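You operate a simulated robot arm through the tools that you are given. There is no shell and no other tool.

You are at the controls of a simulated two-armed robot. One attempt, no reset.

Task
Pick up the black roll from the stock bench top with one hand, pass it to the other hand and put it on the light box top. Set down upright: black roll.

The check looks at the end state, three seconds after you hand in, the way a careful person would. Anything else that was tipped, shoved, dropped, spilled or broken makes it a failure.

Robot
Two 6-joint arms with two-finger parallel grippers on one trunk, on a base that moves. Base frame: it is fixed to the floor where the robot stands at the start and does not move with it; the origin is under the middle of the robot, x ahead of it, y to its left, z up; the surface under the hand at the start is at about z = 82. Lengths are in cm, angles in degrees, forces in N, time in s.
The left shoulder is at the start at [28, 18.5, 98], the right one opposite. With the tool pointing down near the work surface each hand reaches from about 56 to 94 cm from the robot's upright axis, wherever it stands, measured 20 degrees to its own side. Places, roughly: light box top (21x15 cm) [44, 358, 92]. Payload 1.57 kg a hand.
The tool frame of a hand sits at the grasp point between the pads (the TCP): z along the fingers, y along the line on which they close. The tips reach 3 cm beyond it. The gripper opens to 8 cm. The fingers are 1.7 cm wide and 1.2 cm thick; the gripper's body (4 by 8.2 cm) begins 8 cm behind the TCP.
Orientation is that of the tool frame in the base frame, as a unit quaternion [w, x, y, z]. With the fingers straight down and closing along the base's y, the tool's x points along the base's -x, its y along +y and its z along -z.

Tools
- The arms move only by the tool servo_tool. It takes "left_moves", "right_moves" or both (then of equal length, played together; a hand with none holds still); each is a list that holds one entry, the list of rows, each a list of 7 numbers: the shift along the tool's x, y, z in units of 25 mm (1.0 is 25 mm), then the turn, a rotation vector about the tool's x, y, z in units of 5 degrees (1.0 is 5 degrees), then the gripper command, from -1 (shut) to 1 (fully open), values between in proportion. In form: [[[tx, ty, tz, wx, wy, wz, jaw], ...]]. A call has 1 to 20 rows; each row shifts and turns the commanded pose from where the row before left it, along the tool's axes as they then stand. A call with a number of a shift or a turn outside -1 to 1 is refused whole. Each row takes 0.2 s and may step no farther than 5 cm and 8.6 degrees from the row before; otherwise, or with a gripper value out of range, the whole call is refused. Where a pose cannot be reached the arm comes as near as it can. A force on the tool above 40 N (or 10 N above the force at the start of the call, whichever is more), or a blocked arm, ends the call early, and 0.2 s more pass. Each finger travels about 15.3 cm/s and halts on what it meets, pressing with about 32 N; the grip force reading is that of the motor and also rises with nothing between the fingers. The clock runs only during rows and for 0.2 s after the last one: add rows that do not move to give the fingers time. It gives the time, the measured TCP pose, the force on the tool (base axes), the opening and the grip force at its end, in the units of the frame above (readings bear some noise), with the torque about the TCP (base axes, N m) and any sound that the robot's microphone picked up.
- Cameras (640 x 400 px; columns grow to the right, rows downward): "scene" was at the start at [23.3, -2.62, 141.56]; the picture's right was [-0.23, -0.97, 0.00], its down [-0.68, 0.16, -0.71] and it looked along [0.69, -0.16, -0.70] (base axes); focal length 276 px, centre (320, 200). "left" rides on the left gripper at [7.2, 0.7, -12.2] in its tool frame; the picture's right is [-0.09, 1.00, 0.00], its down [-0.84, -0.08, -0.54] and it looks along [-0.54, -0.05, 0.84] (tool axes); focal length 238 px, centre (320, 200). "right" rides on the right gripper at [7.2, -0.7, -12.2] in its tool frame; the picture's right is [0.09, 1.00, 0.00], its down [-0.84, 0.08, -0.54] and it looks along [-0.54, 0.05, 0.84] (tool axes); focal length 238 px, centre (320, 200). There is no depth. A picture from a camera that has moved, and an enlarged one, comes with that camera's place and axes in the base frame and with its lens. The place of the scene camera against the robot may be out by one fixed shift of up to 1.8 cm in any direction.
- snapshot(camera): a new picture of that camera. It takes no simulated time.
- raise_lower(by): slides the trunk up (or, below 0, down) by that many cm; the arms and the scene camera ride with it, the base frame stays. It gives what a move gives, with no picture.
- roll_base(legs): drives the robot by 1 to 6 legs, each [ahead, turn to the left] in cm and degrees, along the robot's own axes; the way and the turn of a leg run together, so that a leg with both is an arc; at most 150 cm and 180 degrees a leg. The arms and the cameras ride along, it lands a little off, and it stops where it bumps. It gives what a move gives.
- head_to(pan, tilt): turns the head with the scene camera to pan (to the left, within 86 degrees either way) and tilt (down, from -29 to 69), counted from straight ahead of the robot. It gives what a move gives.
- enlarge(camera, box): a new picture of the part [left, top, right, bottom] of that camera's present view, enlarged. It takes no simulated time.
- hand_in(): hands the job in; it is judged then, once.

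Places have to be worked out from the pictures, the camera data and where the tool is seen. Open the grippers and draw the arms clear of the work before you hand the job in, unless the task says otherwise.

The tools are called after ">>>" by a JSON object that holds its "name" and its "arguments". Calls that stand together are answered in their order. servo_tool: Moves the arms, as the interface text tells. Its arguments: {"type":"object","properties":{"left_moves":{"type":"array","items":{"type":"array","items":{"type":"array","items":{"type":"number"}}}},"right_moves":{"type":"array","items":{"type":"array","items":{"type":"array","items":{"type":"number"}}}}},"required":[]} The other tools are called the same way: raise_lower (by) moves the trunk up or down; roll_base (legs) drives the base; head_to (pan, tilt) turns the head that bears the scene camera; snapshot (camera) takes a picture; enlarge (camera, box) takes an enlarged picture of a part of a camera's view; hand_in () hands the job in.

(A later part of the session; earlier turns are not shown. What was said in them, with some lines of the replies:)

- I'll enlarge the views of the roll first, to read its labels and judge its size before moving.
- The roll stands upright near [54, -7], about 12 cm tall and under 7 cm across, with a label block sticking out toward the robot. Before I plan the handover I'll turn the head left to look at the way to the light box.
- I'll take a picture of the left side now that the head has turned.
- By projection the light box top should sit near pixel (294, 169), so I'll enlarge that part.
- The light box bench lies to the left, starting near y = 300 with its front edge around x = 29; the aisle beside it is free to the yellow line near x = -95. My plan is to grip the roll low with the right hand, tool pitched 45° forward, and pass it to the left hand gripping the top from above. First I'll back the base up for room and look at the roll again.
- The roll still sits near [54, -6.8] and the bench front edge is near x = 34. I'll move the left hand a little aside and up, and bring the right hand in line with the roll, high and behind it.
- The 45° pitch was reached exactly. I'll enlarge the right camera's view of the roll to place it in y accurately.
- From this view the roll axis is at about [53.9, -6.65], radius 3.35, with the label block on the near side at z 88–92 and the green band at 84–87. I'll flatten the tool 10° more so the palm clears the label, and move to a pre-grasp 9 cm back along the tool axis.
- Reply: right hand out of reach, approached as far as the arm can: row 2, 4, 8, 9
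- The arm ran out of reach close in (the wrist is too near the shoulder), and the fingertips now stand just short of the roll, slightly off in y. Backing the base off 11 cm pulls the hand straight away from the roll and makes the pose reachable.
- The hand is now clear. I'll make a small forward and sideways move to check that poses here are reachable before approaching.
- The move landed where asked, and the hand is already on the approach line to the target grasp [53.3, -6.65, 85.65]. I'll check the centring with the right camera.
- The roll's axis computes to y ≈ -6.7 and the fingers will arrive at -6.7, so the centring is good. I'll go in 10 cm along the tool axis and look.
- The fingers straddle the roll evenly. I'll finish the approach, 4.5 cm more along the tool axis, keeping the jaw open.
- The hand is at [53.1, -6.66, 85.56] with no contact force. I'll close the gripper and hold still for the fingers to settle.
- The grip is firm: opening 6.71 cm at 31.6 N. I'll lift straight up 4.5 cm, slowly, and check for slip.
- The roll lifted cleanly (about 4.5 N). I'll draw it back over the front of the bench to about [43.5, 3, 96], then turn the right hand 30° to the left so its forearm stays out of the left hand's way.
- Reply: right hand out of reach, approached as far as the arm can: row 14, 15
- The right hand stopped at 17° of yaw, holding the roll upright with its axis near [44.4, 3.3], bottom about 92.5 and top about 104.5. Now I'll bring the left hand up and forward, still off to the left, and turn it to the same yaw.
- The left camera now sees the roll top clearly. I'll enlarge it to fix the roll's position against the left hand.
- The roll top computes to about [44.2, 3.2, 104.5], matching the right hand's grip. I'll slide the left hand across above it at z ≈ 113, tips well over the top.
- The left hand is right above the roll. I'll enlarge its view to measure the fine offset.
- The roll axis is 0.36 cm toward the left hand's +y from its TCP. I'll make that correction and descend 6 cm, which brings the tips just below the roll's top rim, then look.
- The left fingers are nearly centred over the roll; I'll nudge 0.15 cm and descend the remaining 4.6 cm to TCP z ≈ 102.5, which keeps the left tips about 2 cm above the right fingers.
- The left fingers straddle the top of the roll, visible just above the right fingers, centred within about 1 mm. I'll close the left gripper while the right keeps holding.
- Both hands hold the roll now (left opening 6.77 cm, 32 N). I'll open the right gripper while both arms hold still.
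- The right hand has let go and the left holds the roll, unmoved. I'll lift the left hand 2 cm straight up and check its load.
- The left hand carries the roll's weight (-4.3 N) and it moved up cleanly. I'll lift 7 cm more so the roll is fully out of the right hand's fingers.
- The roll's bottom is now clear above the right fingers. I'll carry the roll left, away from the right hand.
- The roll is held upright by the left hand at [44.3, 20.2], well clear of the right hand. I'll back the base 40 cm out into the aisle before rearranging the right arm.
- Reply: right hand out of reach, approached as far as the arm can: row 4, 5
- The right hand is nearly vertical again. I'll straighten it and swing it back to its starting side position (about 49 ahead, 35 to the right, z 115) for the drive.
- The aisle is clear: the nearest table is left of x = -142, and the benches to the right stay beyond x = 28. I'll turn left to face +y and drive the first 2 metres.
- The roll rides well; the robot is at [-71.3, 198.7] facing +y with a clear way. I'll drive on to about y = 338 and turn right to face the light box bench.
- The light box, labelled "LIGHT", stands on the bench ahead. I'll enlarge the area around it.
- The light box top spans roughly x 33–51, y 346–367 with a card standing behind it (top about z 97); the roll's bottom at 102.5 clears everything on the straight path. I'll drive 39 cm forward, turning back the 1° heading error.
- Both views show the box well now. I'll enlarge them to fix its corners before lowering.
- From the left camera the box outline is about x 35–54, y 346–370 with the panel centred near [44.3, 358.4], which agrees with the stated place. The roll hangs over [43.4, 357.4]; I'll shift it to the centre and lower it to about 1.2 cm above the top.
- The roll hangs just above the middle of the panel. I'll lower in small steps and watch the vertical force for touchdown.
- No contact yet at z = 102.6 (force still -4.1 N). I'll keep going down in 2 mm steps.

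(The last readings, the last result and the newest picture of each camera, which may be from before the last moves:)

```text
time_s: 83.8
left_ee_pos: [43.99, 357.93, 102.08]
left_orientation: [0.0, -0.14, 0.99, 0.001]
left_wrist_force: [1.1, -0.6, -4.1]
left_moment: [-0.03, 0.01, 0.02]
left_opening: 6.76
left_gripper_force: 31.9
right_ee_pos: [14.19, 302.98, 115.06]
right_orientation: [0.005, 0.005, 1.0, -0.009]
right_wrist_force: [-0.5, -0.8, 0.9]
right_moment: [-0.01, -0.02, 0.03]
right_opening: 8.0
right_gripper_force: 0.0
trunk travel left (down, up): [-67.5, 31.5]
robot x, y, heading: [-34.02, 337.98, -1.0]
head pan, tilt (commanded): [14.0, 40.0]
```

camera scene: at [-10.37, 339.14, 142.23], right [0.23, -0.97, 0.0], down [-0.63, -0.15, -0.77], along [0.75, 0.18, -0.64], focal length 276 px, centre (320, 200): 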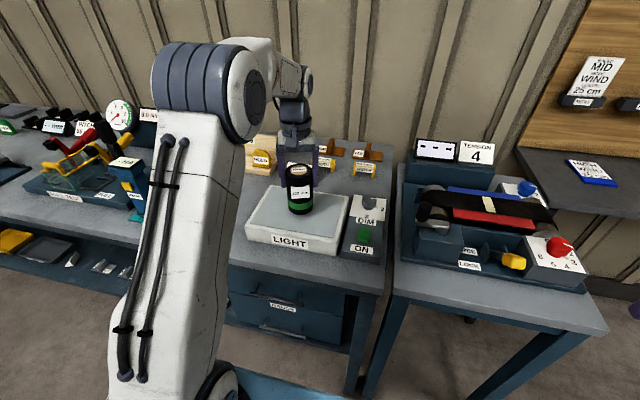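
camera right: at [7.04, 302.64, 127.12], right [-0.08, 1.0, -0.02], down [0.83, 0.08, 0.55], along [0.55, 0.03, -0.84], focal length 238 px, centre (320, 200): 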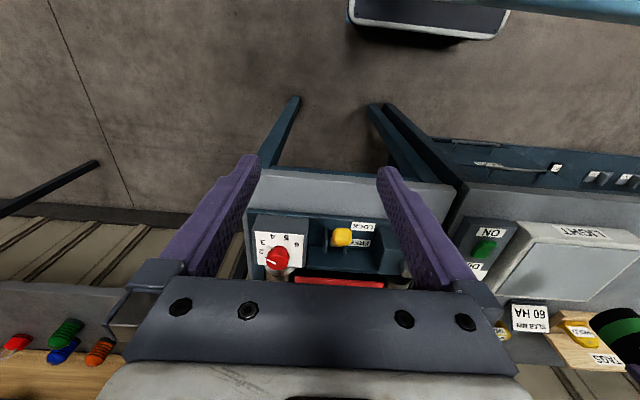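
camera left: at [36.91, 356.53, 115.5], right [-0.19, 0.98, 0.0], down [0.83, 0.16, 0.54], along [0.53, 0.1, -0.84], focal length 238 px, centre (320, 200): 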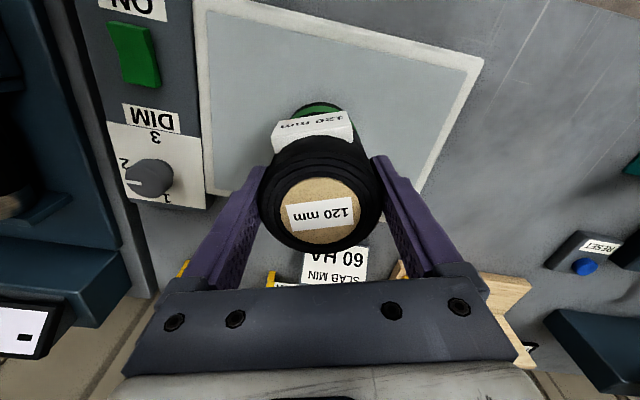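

Still hanging free at z = 102.1. I'll go down another 3 mm and check.

>>> {"name": "servo_tool", "arguments": {"left_moves": [[[0, 0, 0.06, 0, 0, 0, -1], [0, 0, 0.06, 0, 0, 0, -1], [0, 0, 0, 0, 0, 0, -1]]]}}

>>> {"name": "enlarge", "arguments": {"camera": "scene", "box": [270, 160, 340, 230]}}

```text
time_s: 84.6
left_ee_pos: [43.96, 357.97, 102.18]
left_orientation: [0.001, -0.141, 0.99, 0.001]
left_wrist_force: [-1.8, 1.1, 11.8]
left_moment: [0.23, 0.46, 0.04]
left_opening: 6.76
left_gripper_force: 32.4
right_ee_pos: [14.15, 302.98, 115.14]
right_orientation: [0.006, 0.004, 1.0, -0.009]
right_wrist_force: [-0.6, -0.3, -0.2]
right_moment: [0.01, 0.02, -0.01]
right_opening: 7.99
right_gripper_force: 0.0
trunk travel left (down, up): [-67.5, 31.5]
robot x, y, heading: [-34.02, 338.26, -0.8]
head pan, tilt (commanded): [14.0, 40.0]
```

```text
5.71 times, centred on (305, 195) of scene
camera zoom: at [-10.46, 339.12, 142.27], right [0.23, -0.97, 0.0], down [-0.63, -0.15, -0.77], along [0.75, 0.18, -0.64], focal length 1575 px, centre (406, 229)
```

zoom: 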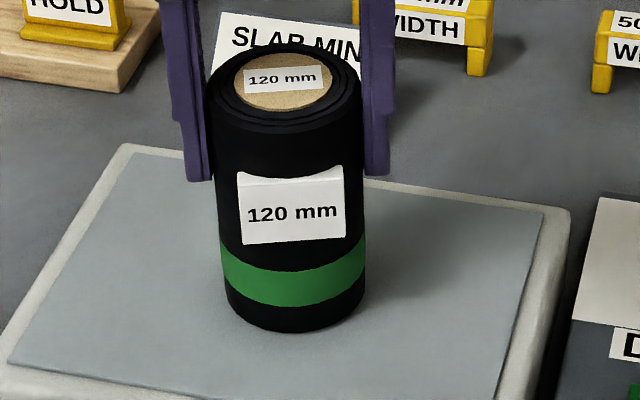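

Touchdown: the force went to +11.8 N at z ≈ 102.1 and the roll stands on the panel. I'll ease up about 1 mm to take the press off before opening.

>>> {"name": "servo_tool", "arguments": {"left_moves": [[[0, 0, -0.04, 0, 0, 0, -1], [0, 0, 0, 0, 0, 0, -1]]]}}

```text
time_s: 85.2
left_ee_pos: [43.8, 357.83, 102.04]
left_orientation: [0.001, -0.141, 0.99, 0.0]
left_wrist_force: [2.2, 1.0, 12.1]
left_moment: [0.34, 0.07, -0.06]
left_opening: 6.76
left_gripper_force: 31.7
right_ee_pos: [14.28, 303.03, 115.06]
right_orientation: [0.005, 0.004, 1.0, -0.009]
right_wrist_force: [-0.4, 0.5, 1.2]
right_moment: [-0.01, 0.0, -0.02]
right_opening: 7.97
right_gripper_force: 0.0
trunk travel left (down, up): [-67.5, 31.5]
robot x, y, heading: [-34.39, 338.29, -0.8]
head pan, tilt (commanded): [14.0, 40.0]
```

The press is still 12 N, so I'll ease up another 1 mm.

>>> {"name": "servo_tool", "arguments": {"left_moves": [[[0, 0, -0.04, 0, 0, 0, -1], [0, 0, 0, 0, 0, 0, -1]]]}}

```text
time_s: 85.8
left_ee_pos: [43.97, 357.99, 102.06]
left_orientation: [0.001, -0.141, 0.99, 0.0]
left_wrist_force: [3.8, 1.1, 6.0]
left_moment: [0.31, -0.61, -0.06]
left_opening: 6.72
left_gripper_force: 31.8
right_ee_pos: [14.19, 303.0, 115.04]
right_orientation: [0.005, 0.004, 1.0, -0.009]
right_wrist_force: [0.4, 0.5, 0.3]
right_moment: [0.01, -0.02, -0.02]
right_opening: 8.0
right_gripper_force: 0.2
trunk travel left (down, up): [-67.5, 31.5]
robot x, y, heading: [-34.01, 337.88, -0.7]
head pan, tilt (commanded): [14.0, 40.0]
```

Down to 6 N; one more half-millimetre should bring it near zero.

>>> {"name": "servo_tool", "arguments": {"left_moves": [[[0, 0, -0.025, 0, 0, 0, -1], [0, 0, 0, 0, 0, 0, -1]]]}}

>>> {"name": "enlarge", "arguments": {"camera": "scene", "box": [270, 160, 340, 230]}}

```text
time_s: 86.4
left_ee_pos: [44.04, 357.9, 102.14]
left_orientation: [0.0, -0.141, 0.99, -0.001]
left_wrist_force: [2.7, 1.0, 0.1]
left_moment: [0.14, -0.5, -0.02]
left_opening: 6.75
left_gripper_force: 32.2
right_ee_pos: [14.12, 303.1, 115.09]
right_orientation: [0.005, 0.005, 1.0, -0.009]
right_wrist_force: [-0.8, 0.2, -0.2]
right_moment: [-0.03, 0.0, 0.01]
right_opening: 7.98
right_gripper_force: 0.1
trunk travel left (down, up): [-67.5, 31.5]
robot x, y, heading: [-34.2, 338.48, -0.7]
head pan, tilt (commanded): [14.0, 40.0]
```

```text
5.71 times, centred on (305, 195) of scene
camera zoom: at [-10.38, 339.14, 142.23], right [0.23, -0.97, 0.0], down [-0.63, -0.15, -0.77], along [0.75, 0.18, -0.64], focal length 1575 px, centre (406, 229)
```

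zoom: 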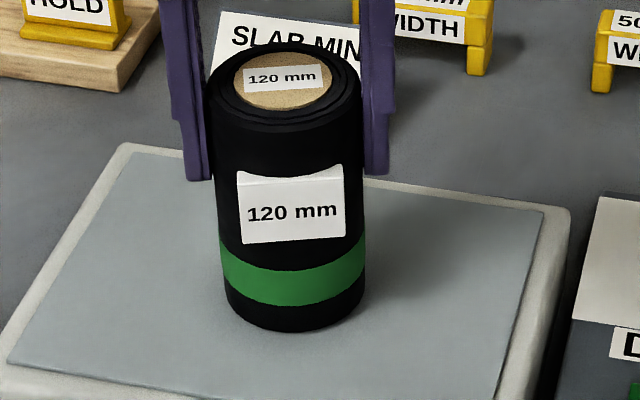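

The force is near zero with the roll standing on the panel. I'll open the left gripper gradually.

>>> {"name": "servo_tool", "arguments": {"left_moves": [[[0, 0, 0, 0, 0, 0, 0.7], [0, 0, 0, 0, 0, 0, 0.76], [0, 0, 0, 0, 0, 0, 0.84], [0, 0, 0, 0, 0, 0, 0.92], [0, 0, 0, 0, 0, 0, 1], [0, 0, 0, 0, 0, 0, 1]]]}}

>>> {"name": "snapshot", "arguments": {"camera": "left"}}

>>> {"name": "enlarge", "arguments": {"camera": "scene", "box": [270, 160, 340, 230]}}

```text
time_s: 87.8
left_ee_pos: [43.97, 357.96, 102.23]
left_orientation: [0.0, -0.141, 0.99, 0.001]
left_wrist_force: [-0.3, -0.6, -0.1]
left_moment: [-0.01, 0.0, -0.03]
left_opening: 8.0
left_gripper_force: 0.1
right_ee_pos: [14.23, 303.05, 115.09]
right_orientation: [0.006, 0.003, 1.0, -0.008]
right_wrist_force: [0.9, -1.3, 0.2]
right_moment: [-0.02, -0.03, -0.02]
right_opening: 8.01
right_gripper_force: 0.0
trunk travel left (down, up): [-67.5, 31.5]
robot x, y, heading: [-34.1, 338.1, -0.8]
head pan, tilt (commanded): [14.0, 40.0]
```

```text
taken
camera left: at [36.83, 356.62, 114.4], right [-0.19, 0.98, 0.0], down [0.83, 0.16, 0.54], along [0.53, 0.1, -0.84], focal length 238 px, centre (320, 200)
```

left: 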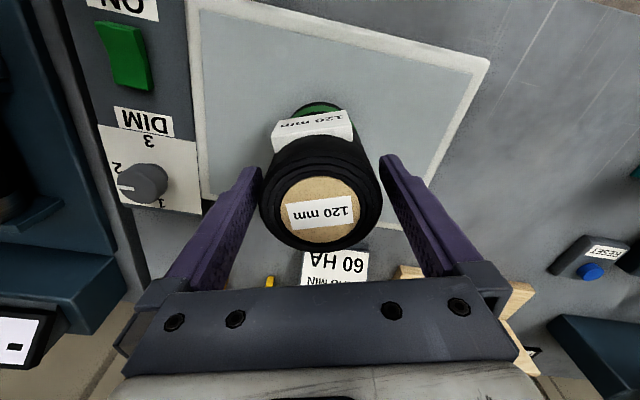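

```text
5.71 times, centred on (305, 195) of scene
camera zoom: at [-10.4, 339.14, 142.24], right [0.23, -0.97, 0.0], down [-0.63, -0.15, -0.77], along [0.75, 0.18, -0.64], focal length 1575 px, centre (406, 229)
```

zoom: 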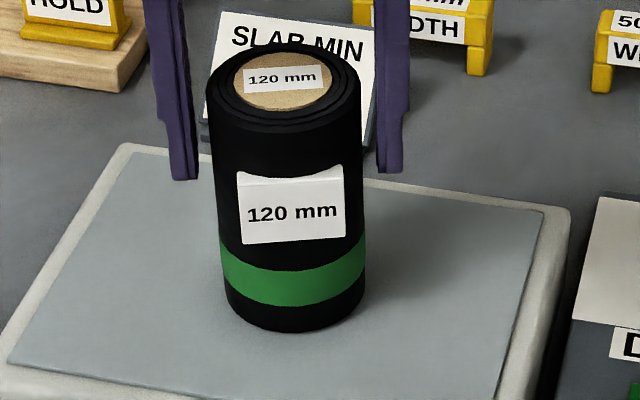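

The roll stands alone upright with gaps on both sides. I'll raise the left hand straight up, slowly at first.

>>> {"name": "servo_tool", "arguments": {"left_moves": [[[0, 0, -0.2, 0, 0, 0, 1], [0, 0, -0.3, 0, 0, 0, 1], [0, 0, -0.4, 0, 0, 0, 1], [0, 0, -0.4, 0, 0, 0, 1], [0, 0, -0.5, 0, 0, 0, 1], [0, 0, -0.5, 0, 0, 0, 1], [0, 0, -0.6, 0, 0, 0, 1], [0, 0, -0.6, 0, 0, 0, 1], [0, 0, -0.6, 0, 0, 0, 1], [0, 0, 0, 0, 0, 0, 1]]]}}

>>> {"name": "snapshot", "arguments": {"camera": "left"}}

>>> {"name": "snapshot", "arguments": {"camera": "scene"}}

```text
time_s: 90.0
left_ee_pos: [43.93, 357.97, 112.33]
left_orientation: [0.0, -0.141, 0.99, 0.0]
left_wrist_force: [0.1, -0.8, 0.0]
left_moment: [0.02, 0.01, -0.05]
left_opening: 8.0
left_gripper_force: 0.1
right_ee_pos: [14.26, 303.09, 115.01]
right_orientation: [0.005, 0.005, 1.0, -0.009]
right_wrist_force: [-0.1, 0.5, 0.4]
right_moment: [-0.01, -0.03, -0.03]
right_opening: 8.02
right_gripper_force: 0.1
trunk travel left (down, up): [-67.5, 31.5]
robot x, y, heading: [-33.99, 338.4, -0.9]
head pan, tilt (commanded): [14.0, 40.0]
```

```text
taken
camera left: at [36.78, 356.62, 124.61], right [-0.19, 0.98, 0.0], down [0.82, 0.16, 0.54], along [0.53, 0.1, -0.84], focal length 238 px, centre (320, 200)
```

left: 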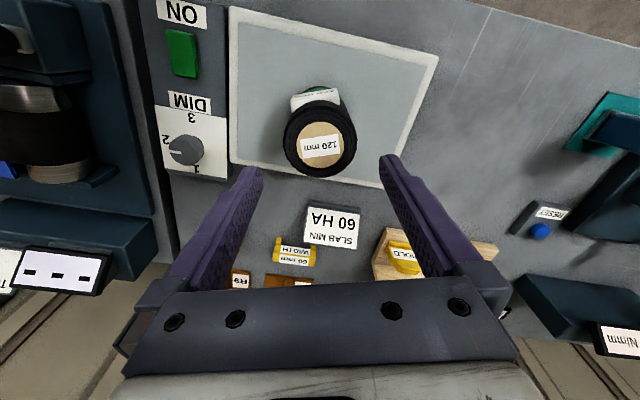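

```text
taken
camera scene: at [-10.4, 339.13, 142.24], right [0.23, -0.97, 0.0], down [-0.63, -0.15, -0.77], along [0.75, 0.18, -0.64], focal length 276 px, centre (320, 200)
```

scene: 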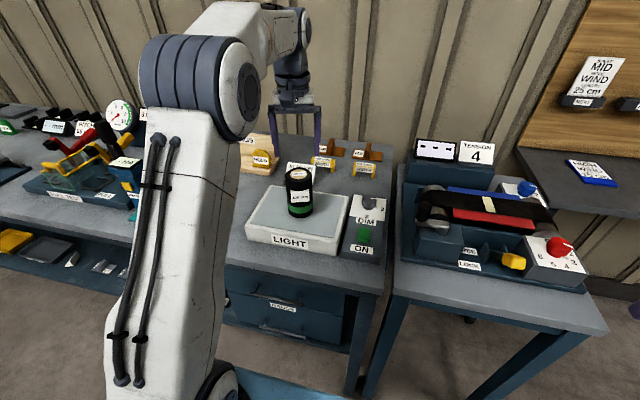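

The roll stands upright near the middle of the light box panel and the left fingertips are 5 cm above it. I'll back the base straight out so both arms are clear, then check once more.

>>> {"name": "roll_base", "arguments": {"legs": [[-40, 0]]}}

>>> {"name": "head_to", "arguments": {"pan": 14, "tilt": 30}}

>>> {"name": "snapshot", "arguments": {"camera": "scene"}}

>>> {"name": "enlarge", "arguments": {"camera": "scene", "box": [260, 120, 420, 240]}}

```text
time_s: 92.5
left_ee_pos: [3.49, 358.97, 112.3]
left_orientation: [0.0, -0.144, 0.99, 0.0]
left_wrist_force: [0.8, 0.6, 0.6]
left_moment: [0.01, 0.0, -0.01]
left_opening: 7.98
left_gripper_force: 0.1
right_ee_pos: [-25.75, 303.82, 115.06]
right_orientation: [0.005, 0.001, 1.0, -0.009]
right_wrist_force: [0.8, -0.2, 0.2]
right_moment: [-0.02, 0.0, 0.03]
right_opening: 8.01
right_gripper_force: 0.1
trunk travel left (down, up): [-67.5, 31.5]
robot x, y, heading: [-74.49, 339.05, -0.4]
head pan, tilt (commanded): [14.0, 40.0]
```

```text
time_s: 93.3
left_ee_pos: [3.35, 358.89, 112.29]
left_orientation: [0.0, -0.144, 0.99, 0.001]
left_wrist_force: [0.0, -0.1, -0.4]
left_moment: [-0.03, 0.02, 0.01]
left_opening: 7.99
left_gripper_force: 0.2
right_ee_pos: [-25.83, 303.73, 115.02]
right_orientation: [0.005, 0.0, 1.0, -0.009]
right_wrist_force: [0.3, 0.0, 0.2]
right_moment: [0.02, 0.03, 0.03]
right_opening: 7.99
right_gripper_force: 0.0
trunk travel left (down, up): [-67.5, 31.5]
robot x, y, heading: [-74.53, 338.5, -0.2]
head pan, tilt (commanded): [14.0, 30.0]
```

```text
taken
camera scene: at [-50.18, 339.84, 143.77], right [0.24, -0.97, 0.0], down [-0.49, -0.12, -0.87], along [0.84, 0.2, -0.5], focal length 276 px, centre (320, 200)
```

scene: 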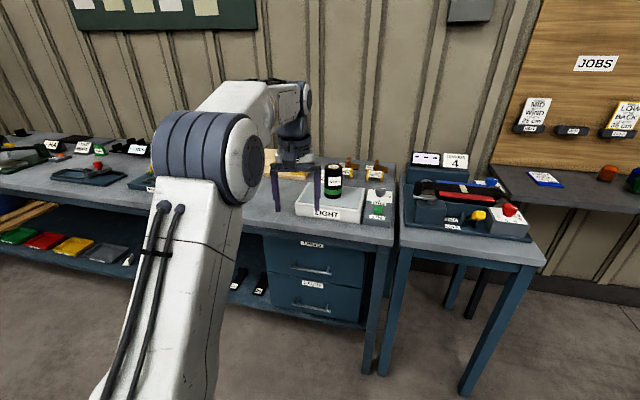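

```text
3.33 times, centred on (340, 180) of scene
camera zoom: at [-50.18, 339.84, 143.77], right [0.24, -0.97, 0.0], down [-0.49, -0.12, -0.87], along [0.84, 0.2, -0.5], focal length 918 px, centre (253, 267)
```

zoom: 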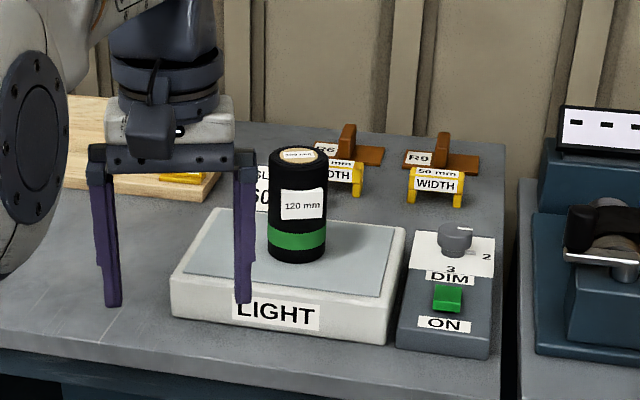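

The roll stands upright on the light box panel, and its neighbours are where they were. Both grippers are open and the arms are clear of the bench, so I'm handing in.

>>> {"name": "hand_in", "arguments": {}}

```text
The job is handed in.
```

The black roll is standing upright near the centre of the light box panel, and I've handed the job in. I haven't seen the check's verdict.

- **Pick:** The right hand took it off the stock bench with a low grip.
- **Pass:** The left hand took it from above in mid-air, with both hands holding it before the right let go.
- **Place:** After the drive, the left hand set it down. It pressed on the panel with about 16 N at touchdown, and I eased that off to near zero before opening.

In the last picture the roll was still upright. The other items on the light box bench were where they had been, and I saw nothing tipped or moved along the way. Both grippers are open, and the robot has backed about 40 cm away so the arms are clear of the bench.
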